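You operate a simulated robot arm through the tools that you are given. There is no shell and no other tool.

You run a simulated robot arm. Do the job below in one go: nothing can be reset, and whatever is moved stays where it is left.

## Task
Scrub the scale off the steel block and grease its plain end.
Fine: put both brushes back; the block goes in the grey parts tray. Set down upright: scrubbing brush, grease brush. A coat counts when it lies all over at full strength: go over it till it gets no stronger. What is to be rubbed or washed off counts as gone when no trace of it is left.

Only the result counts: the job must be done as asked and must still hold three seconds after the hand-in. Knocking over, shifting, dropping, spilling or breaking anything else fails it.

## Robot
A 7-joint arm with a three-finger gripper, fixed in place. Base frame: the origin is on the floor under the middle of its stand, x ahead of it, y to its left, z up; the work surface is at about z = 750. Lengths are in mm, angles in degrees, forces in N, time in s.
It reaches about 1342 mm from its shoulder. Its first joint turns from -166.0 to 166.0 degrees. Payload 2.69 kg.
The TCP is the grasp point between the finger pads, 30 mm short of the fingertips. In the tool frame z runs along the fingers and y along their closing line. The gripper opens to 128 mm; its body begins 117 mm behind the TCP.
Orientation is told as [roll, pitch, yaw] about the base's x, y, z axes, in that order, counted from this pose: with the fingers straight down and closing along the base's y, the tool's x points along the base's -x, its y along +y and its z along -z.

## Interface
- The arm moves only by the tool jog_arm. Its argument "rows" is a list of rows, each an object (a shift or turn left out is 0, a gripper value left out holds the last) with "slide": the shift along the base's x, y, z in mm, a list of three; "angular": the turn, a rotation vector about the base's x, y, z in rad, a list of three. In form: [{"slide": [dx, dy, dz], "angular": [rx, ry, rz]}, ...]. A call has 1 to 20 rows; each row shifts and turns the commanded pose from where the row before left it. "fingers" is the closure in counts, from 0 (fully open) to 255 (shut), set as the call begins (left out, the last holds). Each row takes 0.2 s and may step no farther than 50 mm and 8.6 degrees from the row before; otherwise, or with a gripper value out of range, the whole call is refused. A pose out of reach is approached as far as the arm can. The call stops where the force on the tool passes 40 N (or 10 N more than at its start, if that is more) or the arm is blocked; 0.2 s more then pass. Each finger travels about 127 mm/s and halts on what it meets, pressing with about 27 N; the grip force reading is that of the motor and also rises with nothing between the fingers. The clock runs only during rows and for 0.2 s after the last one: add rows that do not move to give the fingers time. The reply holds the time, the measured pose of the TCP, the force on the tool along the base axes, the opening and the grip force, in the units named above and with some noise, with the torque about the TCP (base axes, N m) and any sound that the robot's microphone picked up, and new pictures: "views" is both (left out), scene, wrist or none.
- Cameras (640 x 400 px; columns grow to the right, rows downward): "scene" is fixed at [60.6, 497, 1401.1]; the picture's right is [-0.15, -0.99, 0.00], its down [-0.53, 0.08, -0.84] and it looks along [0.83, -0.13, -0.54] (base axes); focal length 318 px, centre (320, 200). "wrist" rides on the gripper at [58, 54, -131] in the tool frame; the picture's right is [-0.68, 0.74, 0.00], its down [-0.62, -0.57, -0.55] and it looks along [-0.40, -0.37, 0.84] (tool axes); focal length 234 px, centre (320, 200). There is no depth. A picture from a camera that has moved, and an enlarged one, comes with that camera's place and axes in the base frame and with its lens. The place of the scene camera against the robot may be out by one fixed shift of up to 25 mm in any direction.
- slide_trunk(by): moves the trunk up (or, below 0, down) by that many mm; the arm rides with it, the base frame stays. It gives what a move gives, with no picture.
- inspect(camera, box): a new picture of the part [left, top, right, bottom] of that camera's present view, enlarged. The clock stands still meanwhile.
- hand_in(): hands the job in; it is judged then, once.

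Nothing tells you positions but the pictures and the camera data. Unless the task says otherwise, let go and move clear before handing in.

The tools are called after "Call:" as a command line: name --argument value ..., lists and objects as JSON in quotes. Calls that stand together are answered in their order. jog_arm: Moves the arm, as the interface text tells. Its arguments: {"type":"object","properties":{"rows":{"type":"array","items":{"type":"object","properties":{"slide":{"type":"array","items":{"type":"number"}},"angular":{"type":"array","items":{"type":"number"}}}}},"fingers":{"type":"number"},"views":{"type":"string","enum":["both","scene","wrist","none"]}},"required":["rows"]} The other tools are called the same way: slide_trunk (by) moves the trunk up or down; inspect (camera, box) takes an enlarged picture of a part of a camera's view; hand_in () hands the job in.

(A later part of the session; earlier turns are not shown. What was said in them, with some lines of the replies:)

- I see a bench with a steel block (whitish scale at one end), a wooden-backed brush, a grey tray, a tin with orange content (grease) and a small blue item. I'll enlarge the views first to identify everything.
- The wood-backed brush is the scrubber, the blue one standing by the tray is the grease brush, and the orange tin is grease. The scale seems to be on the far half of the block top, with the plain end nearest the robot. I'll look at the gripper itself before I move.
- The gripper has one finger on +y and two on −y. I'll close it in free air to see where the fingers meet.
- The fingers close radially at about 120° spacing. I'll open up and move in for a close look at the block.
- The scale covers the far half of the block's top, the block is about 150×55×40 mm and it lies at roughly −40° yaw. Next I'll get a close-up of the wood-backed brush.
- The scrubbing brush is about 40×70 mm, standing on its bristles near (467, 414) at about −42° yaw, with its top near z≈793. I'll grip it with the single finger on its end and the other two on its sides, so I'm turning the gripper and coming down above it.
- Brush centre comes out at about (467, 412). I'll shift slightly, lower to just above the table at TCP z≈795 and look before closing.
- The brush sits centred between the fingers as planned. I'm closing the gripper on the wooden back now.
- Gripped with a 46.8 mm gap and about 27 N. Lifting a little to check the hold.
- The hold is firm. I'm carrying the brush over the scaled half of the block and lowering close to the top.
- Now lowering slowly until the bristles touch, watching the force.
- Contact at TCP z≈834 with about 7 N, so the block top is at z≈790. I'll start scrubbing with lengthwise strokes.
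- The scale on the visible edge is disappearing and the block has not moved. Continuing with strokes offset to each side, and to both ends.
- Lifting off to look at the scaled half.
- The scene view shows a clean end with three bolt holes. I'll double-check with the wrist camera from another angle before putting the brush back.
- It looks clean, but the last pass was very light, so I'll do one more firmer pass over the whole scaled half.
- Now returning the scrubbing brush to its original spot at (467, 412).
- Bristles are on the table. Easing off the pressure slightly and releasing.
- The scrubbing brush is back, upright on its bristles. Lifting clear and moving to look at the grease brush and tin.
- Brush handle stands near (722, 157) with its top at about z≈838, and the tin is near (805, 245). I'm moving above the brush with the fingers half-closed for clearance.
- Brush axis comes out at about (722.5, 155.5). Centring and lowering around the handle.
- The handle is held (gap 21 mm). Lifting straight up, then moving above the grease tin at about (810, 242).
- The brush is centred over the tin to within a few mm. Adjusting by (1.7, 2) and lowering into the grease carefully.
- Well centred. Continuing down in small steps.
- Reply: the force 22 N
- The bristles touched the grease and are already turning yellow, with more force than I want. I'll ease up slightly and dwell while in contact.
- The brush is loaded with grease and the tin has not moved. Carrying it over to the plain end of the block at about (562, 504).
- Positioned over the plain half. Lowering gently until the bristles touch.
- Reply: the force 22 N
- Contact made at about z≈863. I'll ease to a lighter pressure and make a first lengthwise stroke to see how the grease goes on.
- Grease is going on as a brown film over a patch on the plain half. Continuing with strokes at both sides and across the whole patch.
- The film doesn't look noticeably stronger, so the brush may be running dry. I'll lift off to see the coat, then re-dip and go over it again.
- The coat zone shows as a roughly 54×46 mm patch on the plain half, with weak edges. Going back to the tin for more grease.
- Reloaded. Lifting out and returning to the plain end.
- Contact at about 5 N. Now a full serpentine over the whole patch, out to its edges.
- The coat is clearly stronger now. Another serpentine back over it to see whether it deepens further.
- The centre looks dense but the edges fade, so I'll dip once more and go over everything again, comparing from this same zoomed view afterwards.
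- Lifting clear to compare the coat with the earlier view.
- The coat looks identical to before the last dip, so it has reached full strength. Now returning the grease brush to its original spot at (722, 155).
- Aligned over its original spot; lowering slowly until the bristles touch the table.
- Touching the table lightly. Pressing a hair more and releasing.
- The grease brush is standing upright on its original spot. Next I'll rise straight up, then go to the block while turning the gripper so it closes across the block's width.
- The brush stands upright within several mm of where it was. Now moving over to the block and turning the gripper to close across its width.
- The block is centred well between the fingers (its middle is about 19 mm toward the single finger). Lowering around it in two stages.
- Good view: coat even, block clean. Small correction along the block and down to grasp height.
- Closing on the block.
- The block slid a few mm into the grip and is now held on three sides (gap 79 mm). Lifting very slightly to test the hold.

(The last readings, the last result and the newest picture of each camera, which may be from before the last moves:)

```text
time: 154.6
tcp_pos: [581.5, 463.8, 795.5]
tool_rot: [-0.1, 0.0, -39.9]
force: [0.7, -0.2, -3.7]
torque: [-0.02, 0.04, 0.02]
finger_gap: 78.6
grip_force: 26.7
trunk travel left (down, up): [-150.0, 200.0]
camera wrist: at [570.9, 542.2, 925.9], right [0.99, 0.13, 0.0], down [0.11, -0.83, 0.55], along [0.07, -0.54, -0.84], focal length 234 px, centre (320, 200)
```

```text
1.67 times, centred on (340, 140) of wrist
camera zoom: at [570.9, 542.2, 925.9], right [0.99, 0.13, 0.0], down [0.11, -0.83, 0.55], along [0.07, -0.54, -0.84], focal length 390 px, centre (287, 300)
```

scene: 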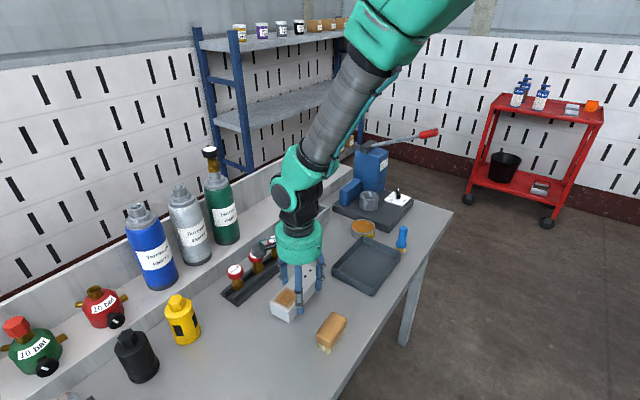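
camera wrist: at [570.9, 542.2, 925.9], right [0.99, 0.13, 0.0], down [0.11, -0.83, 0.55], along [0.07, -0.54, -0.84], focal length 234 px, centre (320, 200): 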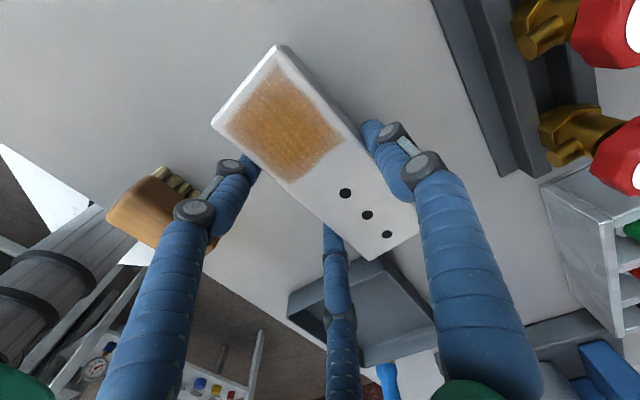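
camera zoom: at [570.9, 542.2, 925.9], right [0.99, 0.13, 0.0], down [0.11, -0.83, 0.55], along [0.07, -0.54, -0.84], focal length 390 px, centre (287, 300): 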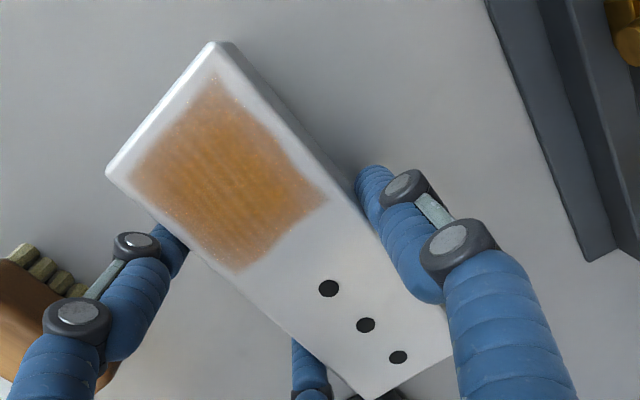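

The block is clear of the table and holding firmly (it weighs only about 0.4 kg). Lifting higher and carrying it over the tray, turning about −6° to match the tray's angle.

Call:
jog_arm --rows '[{"slide": [0, 0, 20]}, {"slide": [0, 0, 40]}, {"slide": [14.3, -38.8, 0], "angular": [0, 0, -0.033]}, {"slide": [14.3, -38.8, 0], "angular": [0, 0, -0.033]}, {"slide": [14.3, -38.8, 0], "angular": [0, 0, -0.0335]}, {"slide": [14.4, -38.9, 0]}, {"slide": [14.4, -38.9, 0]}, {"slide": [0, 0, 0]}]' --views "both"

Call:
inspect --camera "wrist" --box '[160, 20, 480, 300]'

Call:
inspect --camera "scene" --box '[310, 190, 430, 310]'

```text
time: 156.4
tcp_pos: [655.3, 267.3, 857.5]
tool_rot: [-0.1, 0.1, -45.7]
force: [-0.1, -0.1, -3.7]
torque: [-0.01, 0.04, -0.01]
finger_gap: 78.6
grip_force: 27.1
trunk travel left (down, up): [-150.0, 200.0]
camera wrist: at [652.8, 347.8, 987.1], right [1.0, 0.03, 0.0], down [0.03, -0.84, 0.55], along [0.02, -0.55, -0.84], focal length 234 px, centre (320, 200)
```

scene: 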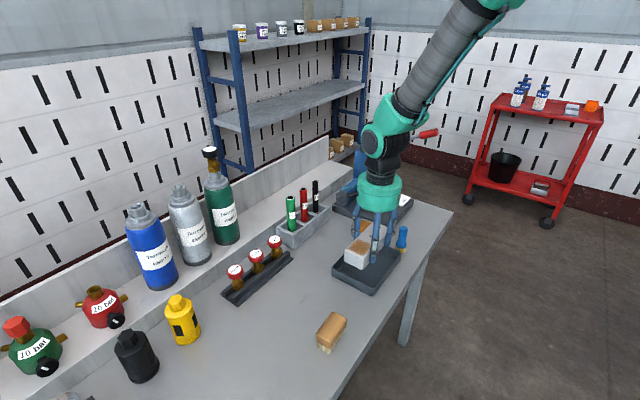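
wrist: 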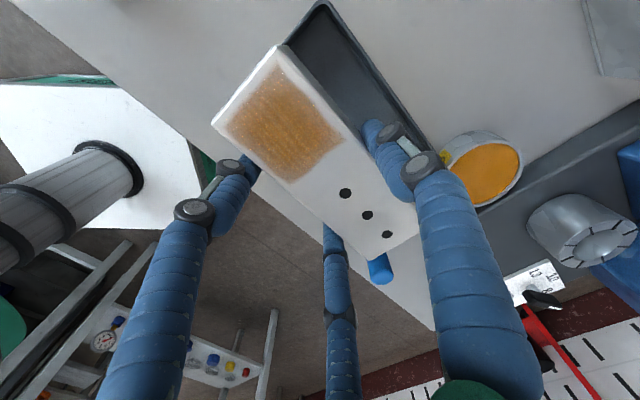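

```text
1.43 times, centred on (320, 160) of wrist
camera zoom: at [652.8, 347.8, 987.1], right [1.0, 0.03, 0.0], down [0.03, -0.84, 0.55], along [0.02, -0.55, -0.84], focal length 334 px, centre (320, 257)
```

zoom: 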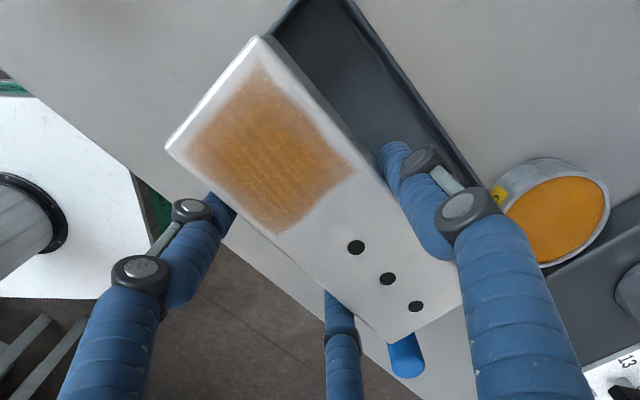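

```text
3.33 times, centred on (370, 250) of scene
camera zoom: at [60.6, 497.0, 1401.1], right [-0.15, -0.99, 0.0], down [-0.53, 0.08, -0.84], along [0.83, -0.13, -0.54], focal length 1060 px, centre (153, 33)
```

zoom: 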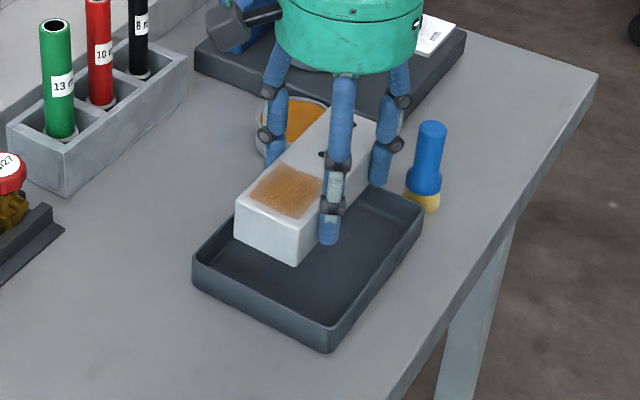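

Call:
inspect --camera "wrist" --box '[240, 0, 460, 160]'

Call:
inspect --camera "scene" --box '[320, 215, 410, 305]'

```text
2.50 times, centred on (350, 80) of wrist
camera zoom: at [652.8, 347.8, 987.1], right [1.0, 0.03, 0.0], down [0.03, -0.84, 0.55], along [0.02, -0.55, -0.84], focal length 585 px, centre (245, 500)
```

zoom: 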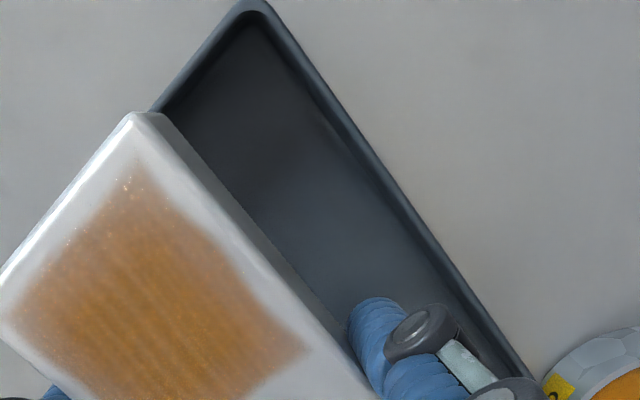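

```text
4.44 times, centred on (365, 260) of scene
camera zoom: at [60.6, 497.0, 1401.1], right [-0.15, -0.99, 0.0], down [-0.53, 0.08, -0.84], along [0.83, -0.13, -0.54], focal length 1413 px, centre (120, -67)
```

zoom: 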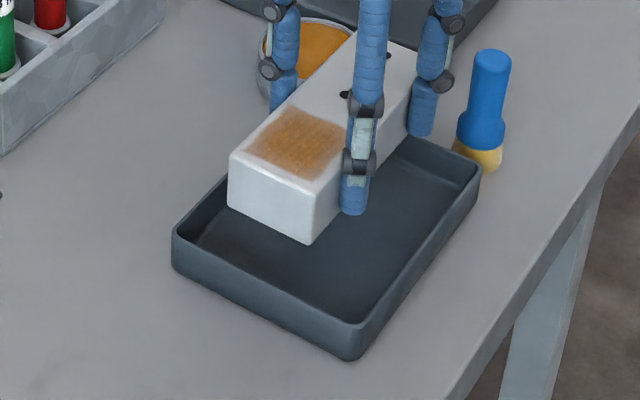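

Call:
inspect --camera "scene" --box '[240, 230, 360, 350]'

Call:
inspect --camera "scene" --box '[350, 180, 450, 270]'

```text
3.33 times, centred on (300, 290) of scene
camera zoom: at [60.6, 497.0, 1401.1], right [-0.15, -0.99, 0.0], down [-0.53, 0.08, -0.84], along [0.83, -0.13, -0.54], focal length 1060 px, centre (387, -100)
```

zoom: 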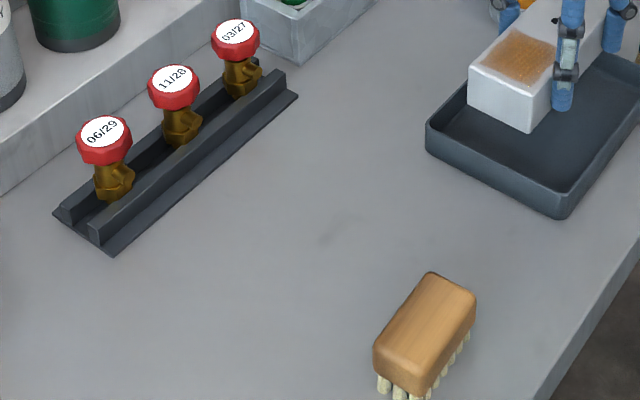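

```text
4.44 times, centred on (400, 225) of scene
camera zoom: at [60.6, 497.0, 1401.1], right [-0.15, -0.99, 0.0], down [-0.53, 0.08, -0.84], along [0.83, -0.13, -0.54], focal length 1413 px, centre (-36, 89)
```

zoom: 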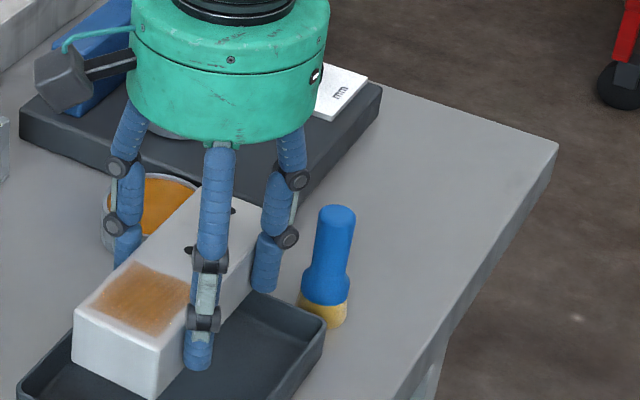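

I've re-measured the tray using its rim: centre about (666, 273), long axis −45°. The block needs roughly (+2, −6) mm. I'll shift and descend to just above the rim, then check again.

Call:
jog_arm --rows '[{"slide": [2.1, -6, -10]}, {"slide": [0, 0, -20]}, {"slide": [0, 0, -6]}, {"slide": [0, 0, 0]}]' --views "both"

Call:
inspect --camera "wrist" --box '[190, 0, 450, 180]'

Call:
inspect --camera "scene" --box '[320, 215, 410, 305]'

```text
time: 157.4
tcp_pos: [655.6, 263.2, 819.4]
tool_rot: [0.1, 0.0, -45.6]
force: [0.8, 0.5, -3.7]
torque: [-0.01, 0.0, -0.01]
finger_gap: 78.6
grip_force: 26.9
trunk travel left (down, up): [-150.0, 200.0]
camera wrist: at [653.8, 343.0, 950.0], right [1.0, 0.03, 0.0], down [0.03, -0.84, 0.55], along [0.02, -0.55, -0.84], focal length 234 px, centre (320, 200)
```

scene: 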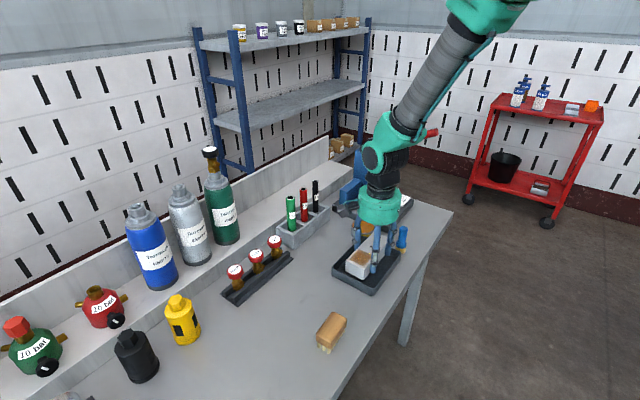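
wrist: 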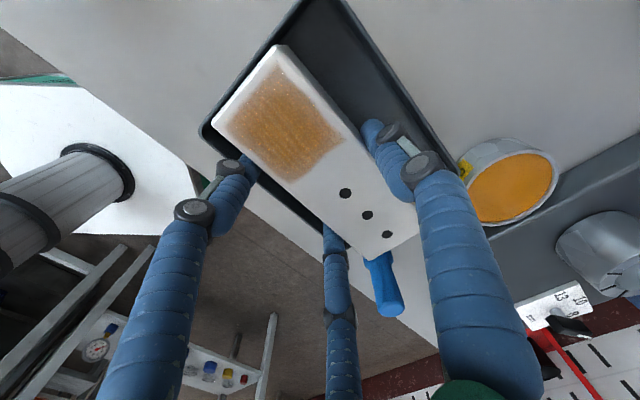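

```text
2.22 times, centred on (320, 90) of wrist
camera zoom: at [653.8, 343.0, 950.0], right [1.0, 0.03, 0.0], down [0.03, -0.84, 0.55], along [0.02, -0.55, -0.84], focal length 520 px, centre (320, 444)
```

zoom: 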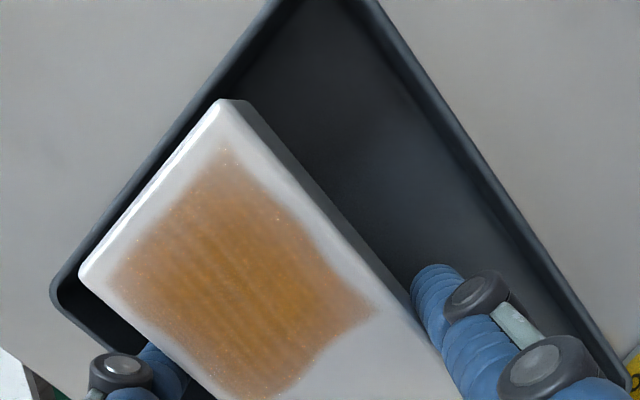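

```text
4.44 times, centred on (365, 260) of scene
camera zoom: at [60.6, 497.0, 1401.1], right [-0.15, -0.99, 0.0], down [-0.53, 0.08, -0.84], along [0.83, -0.13, -0.54], focal length 1413 px, centre (120, -67)
```

zoom: 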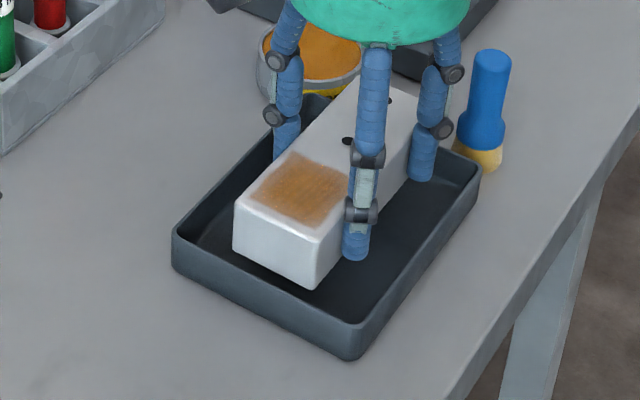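

The block is aligned with the tray, with a 5 mm gap at the near end and about 7 mm expected at the far end. Shifting 1 mm and lowering in, slowly.

Call:
jog_arm --rows '[{"slide": [0.7, -0.7, -8]}, {"slide": [0, 0, -8]}, {"slide": [0, 0, -4]}, {"slide": [0, 0, 0]}]' --views "both"

Call:
inspect --camera "wrist" --box '[190, 0, 450, 180]'

Call:
inspect --camera "scene" --box '[320, 215, 410, 305]'

```text
time: 158.4
tcp_pos: [656.9, 262.5, 799.1]
tool_rot: [0.1, 0.0, -45.7]
force: [-0.2, -0.5, -4.4]
torque: [-0.05, 0.06, 0.02]
finger_gap: 78.5
grip_force: 27.0
trunk travel left (down, up): [-150.0, 200.0]
camera wrist: at [654.3, 341.9, 930.8], right [1.0, 0.03, 0.0], down [0.03, -0.84, 0.55], along [0.02, -0.55, -0.84], focal length 234 px, centre (320, 200)
```

scene: 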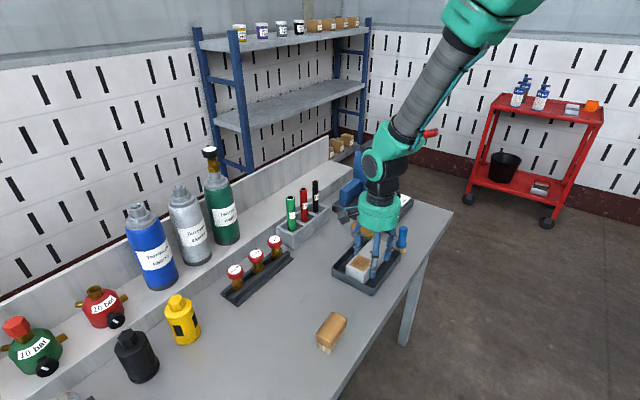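
wrist: 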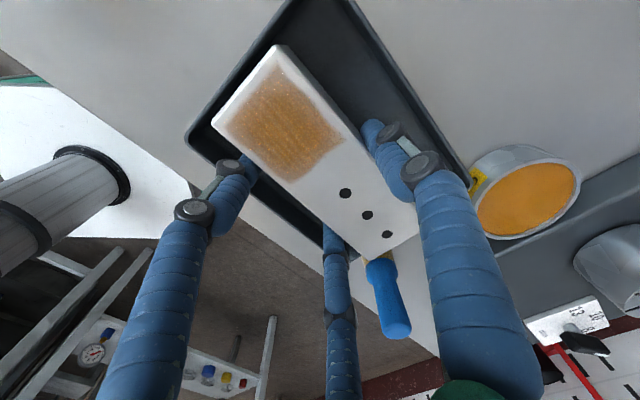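

```text
2.22 times, centred on (320, 90) of wrist
camera zoom: at [654.3, 341.9, 930.8], right [1.0, 0.03, 0.0], down [0.03, -0.84, 0.55], along [0.02, -0.55, -0.84], focal length 520 px, centre (320, 444)
```

zoom: 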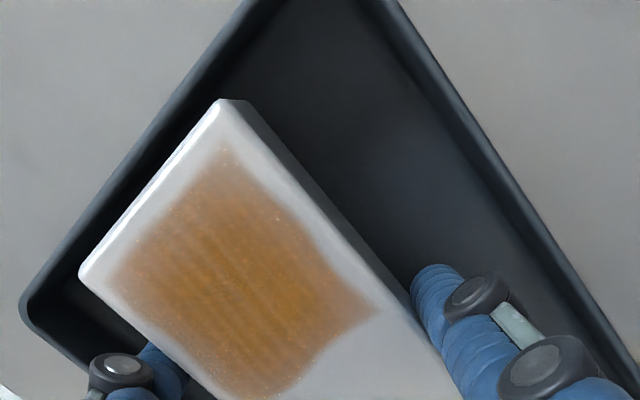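

```text
4.44 times, centred on (365, 260) of scene
camera zoom: at [60.6, 497.0, 1401.1], right [-0.15, -0.99, 0.0], down [-0.53, 0.08, -0.84], along [0.83, -0.13, -0.54], focal length 1413 px, centre (120, -67)
```

zoom: 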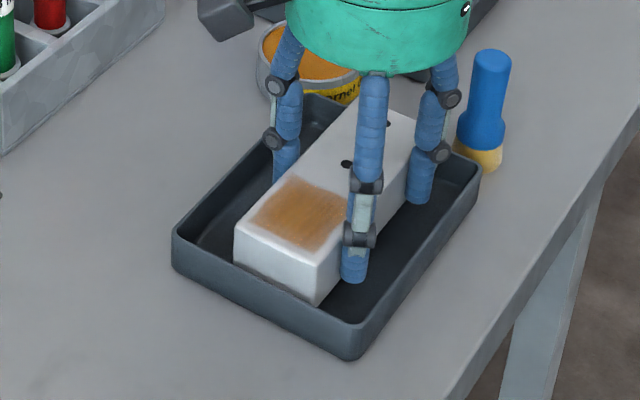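

Inside the tray with no contact so far. Continuing down in small steps until the floor is felt.

Call:
jog_arm --rows '[{"slide": [0, 0, -2]}, {"slide": [0, 0, -1]}, {"slide": [0, 0, -1]}, {"slide": [0, 0, 0]}]' --views "none"

Call:
jog_arm --rows '[{"slide": [0, 0, -1]}, {"slide": [0, 0, 0]}]' --views "none"

Call:
jog_arm --rows '[{"slide": [0, 0, -1]}, {"slide": [0, 0, 0]}]' --views "none"

```text
time: 159.4
tcp_pos: [655.5, 263.6, 795.3]
tool_rot: [0.0, 0.0, -45.7]
force: [-0.1, -0.8, -2.9]
torque: [-0.01, 0.05, 0.0]
finger_gap: 78.6
grip_force: 27.0
trunk travel left (down, up): [-150.0, 200.0]
```

```text
time: 160.0
tcp_pos: [655.0, 261.7, 795.0]
tool_rot: [0.0, -0.1, -45.8]
force: [1.4, 0.6, -4.0]
torque: [-0.03, 0.07, 0.01]
finger_gap: 78.4
grip_force: 27.2
trunk travel left (down, up): [-150.0, 200.0]
```

```text
time: 160.6
tcp_pos: [656.5, 262.3, 794.9]
tool_rot: [0.0, -0.1, -45.7]
force: [-0.8, 0.5, -3.1]
torque: [-0.01, 0.02, 0.0]
finger_gap: 78.6
grip_force: 27.2
trunk travel left (down, up): [-150.0, 200.0]
```

Call:
jog_arm --rows '[{"slide": [0, 0, -1]}, {"slide": [0, 0, 0]}]' --views "none"

Call:
jog_arm --rows '[{"slide": [0, 0, -0.7]}, {"slide": [0, 0, 0]}]' --views "none"

Call:
jog_arm --rows '[{"slide": [0, 0, -0.7]}, {"slide": [0, 0, 0]}]' --views "none"

```text
time: 161.2
tcp_pos: [655.8, 261.5, 792.5]
tool_rot: [0.1, 0.0, -45.8]
force: [-0.3, -0.4, -3.6]
torque: [-0.02, 0.05, 0.0]
finger_gap: 78.5
grip_force: 26.8
trunk travel left (down, up): [-150.0, 200.0]
```

```text
time: 161.8
tcp_pos: [656.3, 262.5, 793.3]
tool_rot: [-0.1, -0.1, -45.8]
force: [-1.2, -0.5, 0.8]
torque: [0.05, -0.08, -0.06]
finger_gap: 78.9
grip_force: 27.0
trunk travel left (down, up): [-150.0, 200.0]
```

```text
time: 162.4
tcp_pos: [655.9, 262.3, 792.0]
tool_rot: [0.2, 0.0, -45.7]
force: [-2.5, 3.1, 6.7]
torque: [0.6, -0.02, 0.13]
finger_gap: 78.6
grip_force: 27.4
trunk travel left (down, up): [-150.0, 200.0]
```

Call:
jog_arm --rows '[{"slide": [0, 0, 0.4]}, {"slide": [0, 0, 0]}]' --views "both"

Call:
inspect --camera "wrist" --box '[190, 0, 450, 180]'

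Call:
inspect --camera "scene" --box '[330, 220, 400, 300]'

```text
time: 163.0
tcp_pos: [656.5, 261.4, 793.5]
tool_rot: [0.1, -0.1, -45.7]
force: [1.8, 4.8, 9.5]
torque: [0.32, -0.12, -0.02]
finger_gap: 78.8
grip_force: 26.0
trunk travel left (down, up): [-150.0, 200.0]
camera wrist: at [653.6, 341.6, 923.2], right [1.0, 0.03, 0.0], down [0.02, -0.84, 0.55], along [0.02, -0.55, -0.84], focal length 234 px, centre (320, 200)
```

scene: 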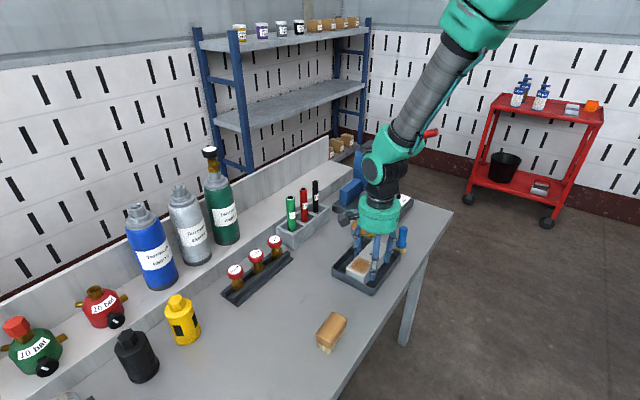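
wrist: 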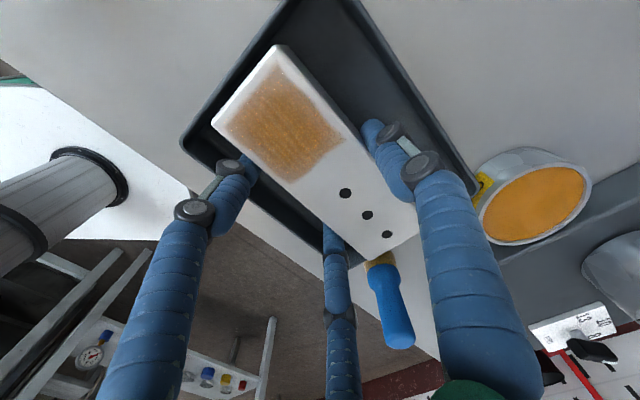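

```text
2.22 times, centred on (320, 90) of wrist
camera zoom: at [653.6, 341.6, 923.2], right [1.0, 0.03, 0.0], down [0.02, -0.84, 0.55], along [0.02, -0.55, -0.84], focal length 520 px, centre (320, 444)
```

zoom: 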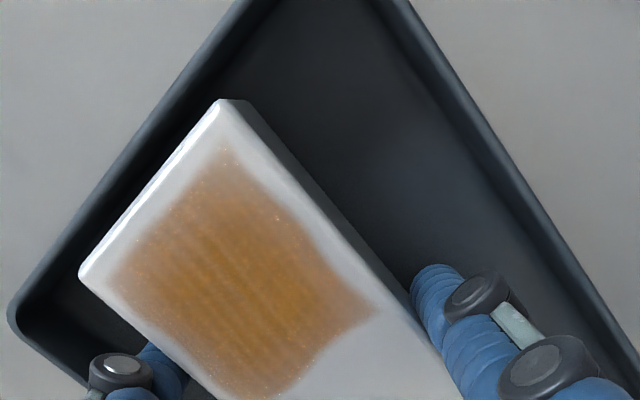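

```text
5.00 times, centred on (365, 260) of scene
camera zoom: at [60.6, 497.0, 1401.1], right [-0.15, -0.99, 0.0], down [-0.53, 0.08, -0.84], along [0.83, -0.13, -0.54], focal length 1590 px, centre (95, -100)
```

zoom: 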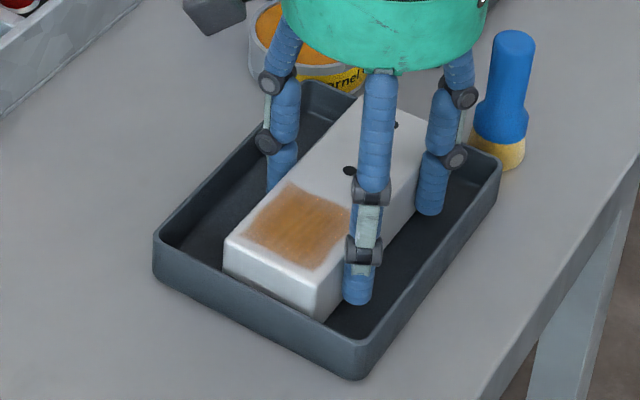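

The block is resting on the tray floor. I'll open the fingers only part way (to clear the tray walls) and let it settle.

Call:
jog_arm --rows '[{"slide": [0, 0, 0]}, {"slide": [0, 0, 0]}, {"slide": [0, 0, 0]}]' --fingers 66 --views "both"

Call:
inspect --camera "scene" --box '[330, 220, 400, 300]'

Call:
inspect --camera "wrist" --box '[190, 0, 450, 260]'

```text
time: 163.8
tcp_pos: [655.2, 261.8, 792.1]
tool_rot: [-0.1, 0.1, -45.7]
force: [1.7, -0.7, -0.4]
torque: [0.0, 0.0, 0.02]
finger_gap: 94.8
grip_force: 0.2
trunk travel left (down, up): [-150.0, 200.0]
camera wrist: at [653.1, 341.3, 922.4], right [1.0, 0.03, 0.0], down [0.03, -0.84, 0.55], along [0.02, -0.55, -0.84], focal length 234 px, centre (320, 200)
```

scene: 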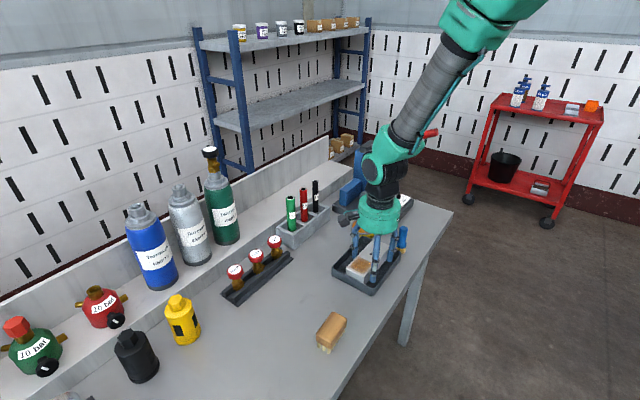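
wrist: 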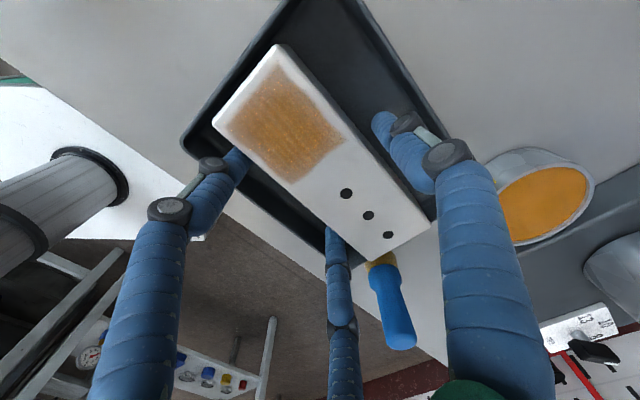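

```text
5.00 times, centred on (365, 260) of scene
camera zoom: at [60.6, 497.0, 1401.1], right [-0.15, -0.99, 0.0], down [-0.53, 0.08, -0.84], along [0.83, -0.13, -0.54], focal length 1590 px, centre (95, -100)
```

zoom: 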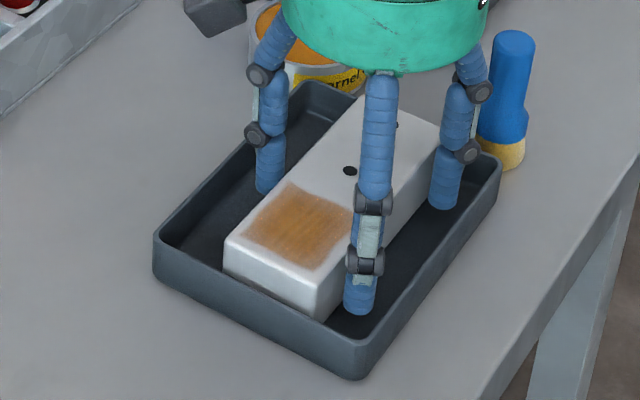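

```text
1.54 times, centred on (320, 130) of wrist
camera zoom: at [653.1, 341.3, 922.4], right [1.0, 0.03, 0.0], down [0.03, -0.84, 0.55], along [0.02, -0.55, -0.84], focal length 360 px, centre (320, 308)
```

zoom: 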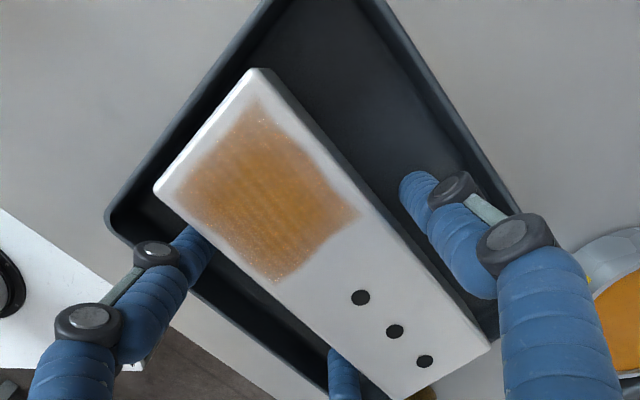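

Released and free on all sides. Lifting straight up and clear.

Call:
jog_arm --rows '[{"slide": [0, 0, 10]}, {"slide": [0, 0, 25]}, {"slide": [0, 0, 40]}, {"slide": [0, 0, 45]}, {"slide": [0, 0, 45]}, {"slide": [0, 0, 0]}]' --views "both"

Call:
inspect --camera "wrist" --box '[230, 60, 430, 240]'

Call:
inspect --camera "scene" --box '[320, 190, 420, 300]'

```text
time: 165.2
tcp_pos: [655.5, 260.9, 959.1]
tool_rot: [0.1, 0.0, -45.7]
force: [-0.1, -0.6, 0.2]
torque: [0.05, -0.02, -0.02]
finger_gap: 94.5
grip_force: 0.2
trunk travel left (down, up): [-150.0, 200.0]
camera wrist: at [653.3, 340.5, 1089.3], right [1.0, 0.03, 0.0], down [0.03, -0.84, 0.55], along [0.02, -0.55, -0.84], focal length 234 px, centre (320, 200)
```

scene: 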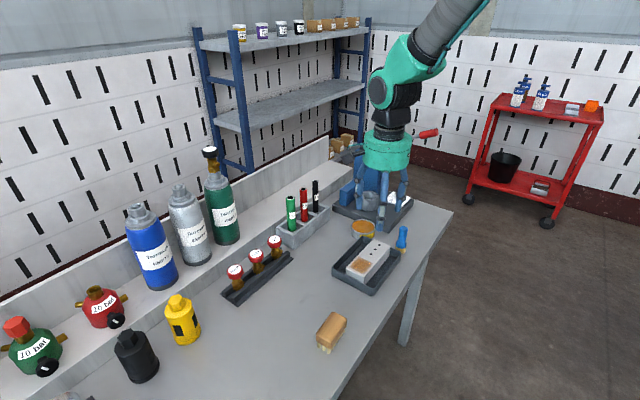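
wrist: 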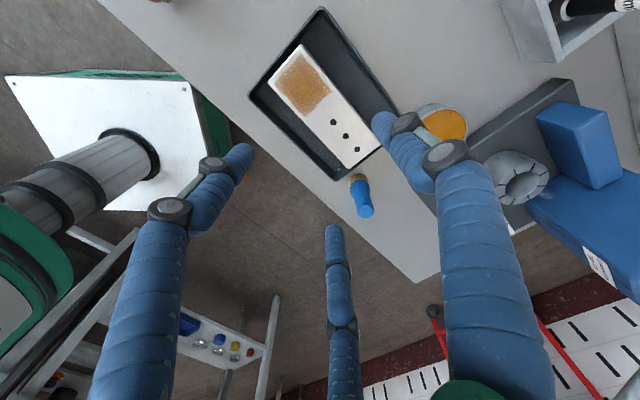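

```text
2.22 times, centred on (330, 150) of wrist
camera zoom: at [653.3, 340.5, 1089.3], right [1.0, 0.03, 0.0], down [0.03, -0.84, 0.55], along [0.02, -0.55, -0.84], focal length 520 px, centre (298, 311)
```

zoom: 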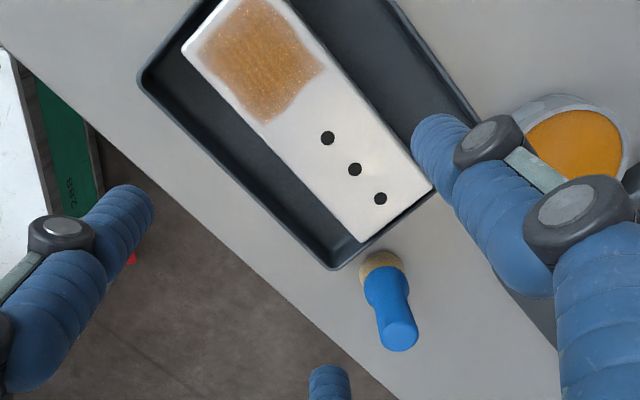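

```text
3.64 times, centred on (370, 245) of scene
camera zoom: at [60.6, 497.0, 1401.1], right [-0.15, -0.99, 0.0], down [-0.53, 0.08, -0.84], along [0.83, -0.13, -0.54], focal length 1156 px, centre (138, 36)
```

zoom: 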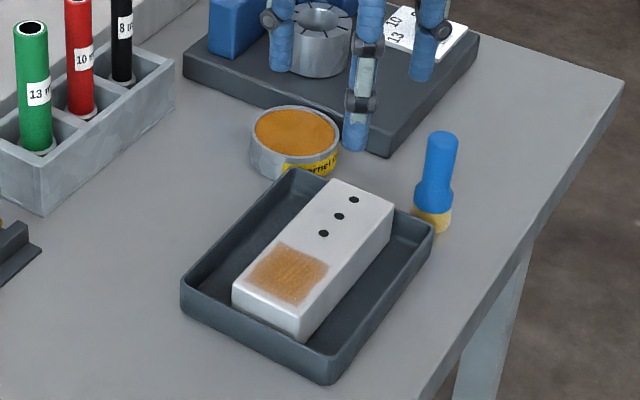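

Call:
inspect --camera "wrist" --box '[265, 35, 345, 105]'

Call:
inspect --camera "scene" --box '[340, 240, 385, 285]'

```text
5.71 times, centred on (305, 70) of wrist
camera zoom: at [653.3, 340.5, 1089.3], right [1.0, 0.03, 0.0], down [0.03, -0.84, 0.55], along [0.02, -0.55, -0.84], focal length 1338 px, centre (406, 943)
```

zoom: 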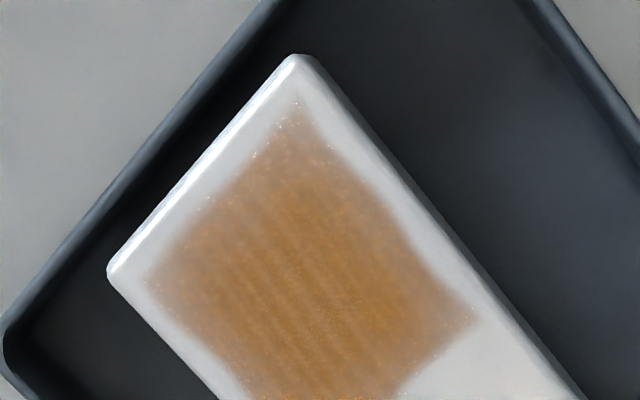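

```text
8.89 times, centred on (362, 262) of scene
camera zoom: at [60.6, 497.0, 1401.1], right [-0.15, -0.99, 0.0], down [-0.53, 0.08, -0.84], along [0.83, -0.13, -0.54], focal length 2826 px, centre (-58, -356)
```

zoom: 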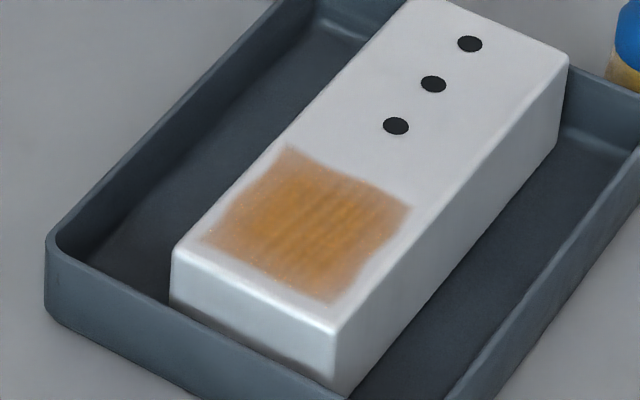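

Call:
inspect --camera "wrist" --box '[310, 85, 390, 175]'

Call:
inspect --camera "scene" --box '[355, 225, 395, 270]'

```text
4.44 times, centred on (350, 130) of wrist
camera zoom: at [653.3, 340.5, 1089.3], right [1.0, 0.03, 0.0], down [0.03, -0.84, 0.55], along [0.02, -0.55, -0.84], focal length 1041 px, centre (187, 511)
```

zoom: 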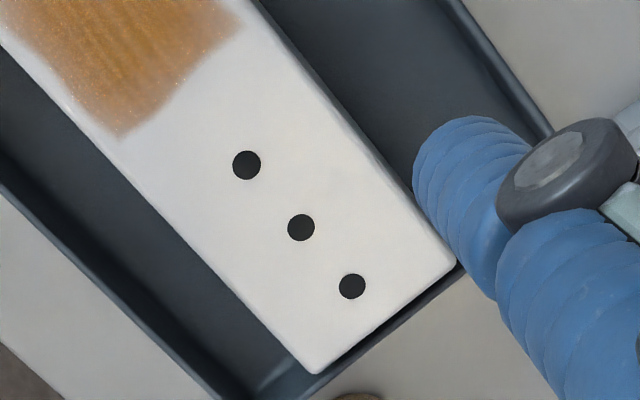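

```text
8.89 times, centred on (375, 248) of scene
camera zoom: at [60.6, 497.0, 1401.1], right [-0.15, -0.99, 0.0], down [-0.53, 0.08, -0.84], along [0.83, -0.13, -0.54], focal length 2826 px, centre (-169, -222)
```

zoom: 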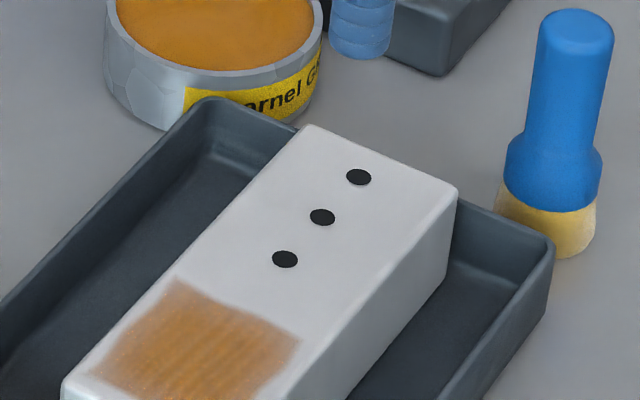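

The scaled end is clean, the coat is even, the block lies in the tray and the grease brush stands upright. Moving the arm up and away for a last check.

Call:
jog_arm --rows '[{"slide": [0, 0, 45]}, {"slide": [0, 0, 45]}, {"slide": [-30, 30, 20]}, {"slide": [-30, 30, 0]}, {"slide": [-30, 30, 0]}, {"slide": [0, 0, 0]}, {"slide": [0, 0, 0]}]' --views "both"

Call:
inspect --camera "scene" --box '[220, 180, 450, 360]'

```text
time: 166.8
tcp_pos: [564.4, 350.2, 1068.3]
tool_rot: [-0.1, 0.1, -45.7]
force: [-0.8, -0.7, -0.5]
torque: [0.02, 0.02, 0.01]
finger_gap: 94.9
grip_force: 0.0
trunk travel left (down, up): [-150.0, 200.0]
camera wrist: at [563.1, 430.3, 1198.8], right [1.0, 0.03, 0.0], down [0.03, -0.84, 0.55], along [0.02, -0.55, -0.84], focal length 234 px, centre (320, 200)
```

scene: 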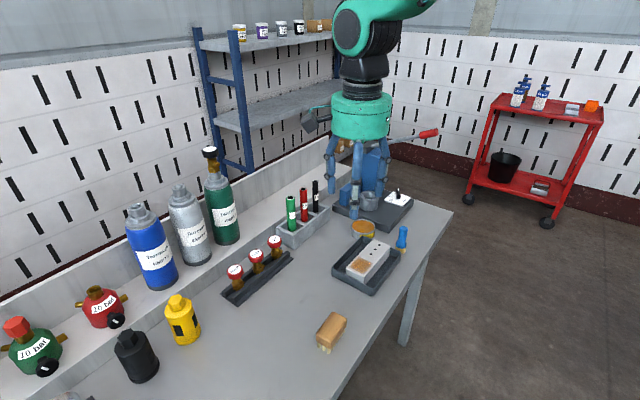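
wrist: 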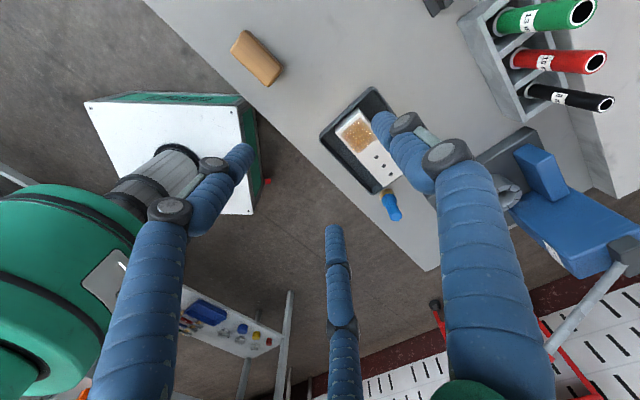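

```text
2.22 times, centred on (335, 270) of scene
camera zoom: at [60.6, 497.0, 1401.1], right [-0.15, -0.99, 0.0], down [-0.53, 0.08, -0.84], along [0.83, -0.13, -0.54], focal length 706 px, centre (287, 44)
```

zoom: 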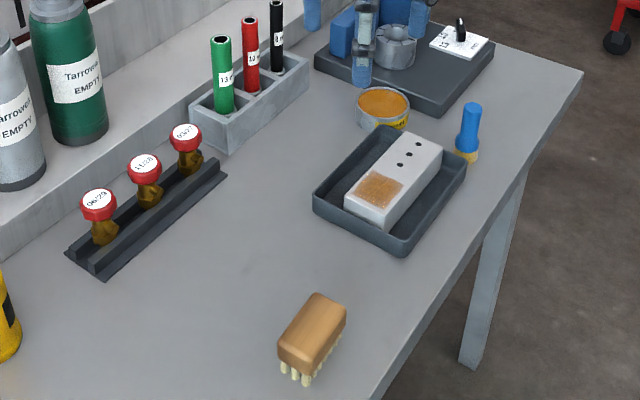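

The scale is gone, the plain end is greased, and the block lies flat in the grey tray. Both brushes stand upright in their places (the grease brush about 8 mm off its mark), and nothing else looks disturbed. The gripper is empty and clear, so I'm handing in.

Call:
hand_in

```text
The job is handed in.
```

I've handed the job in. From the last pictures, everything you asked for looks done, though I haven't seen the result of the check.

- **Scale:** I scrubbed the whole scaled half twice. No trace shows in the close-ups from either camera, and the three bolt holes on that end are now visible.
- **Grease:** I coated the plain end with three dips of the brush. The last dip and pass made no visible difference, so I took the coat as full strength. The patch's edges look softer than its middle and stayed that way through every pass.
- **Block:** It lies flat in the grey tray, grease side up.
- **Brushes:** Both stand upright on their bristles. The scrubbing brush is within a couple of millimetres of where it started. The grease brush is about 8 mm off its original spot, because the gripper pulled it slightly sideways when I picked it up. I left it there rather than risk knocking it over.

Nothing else on the bench looks moved or disturbed, and the arm is empty and clear.
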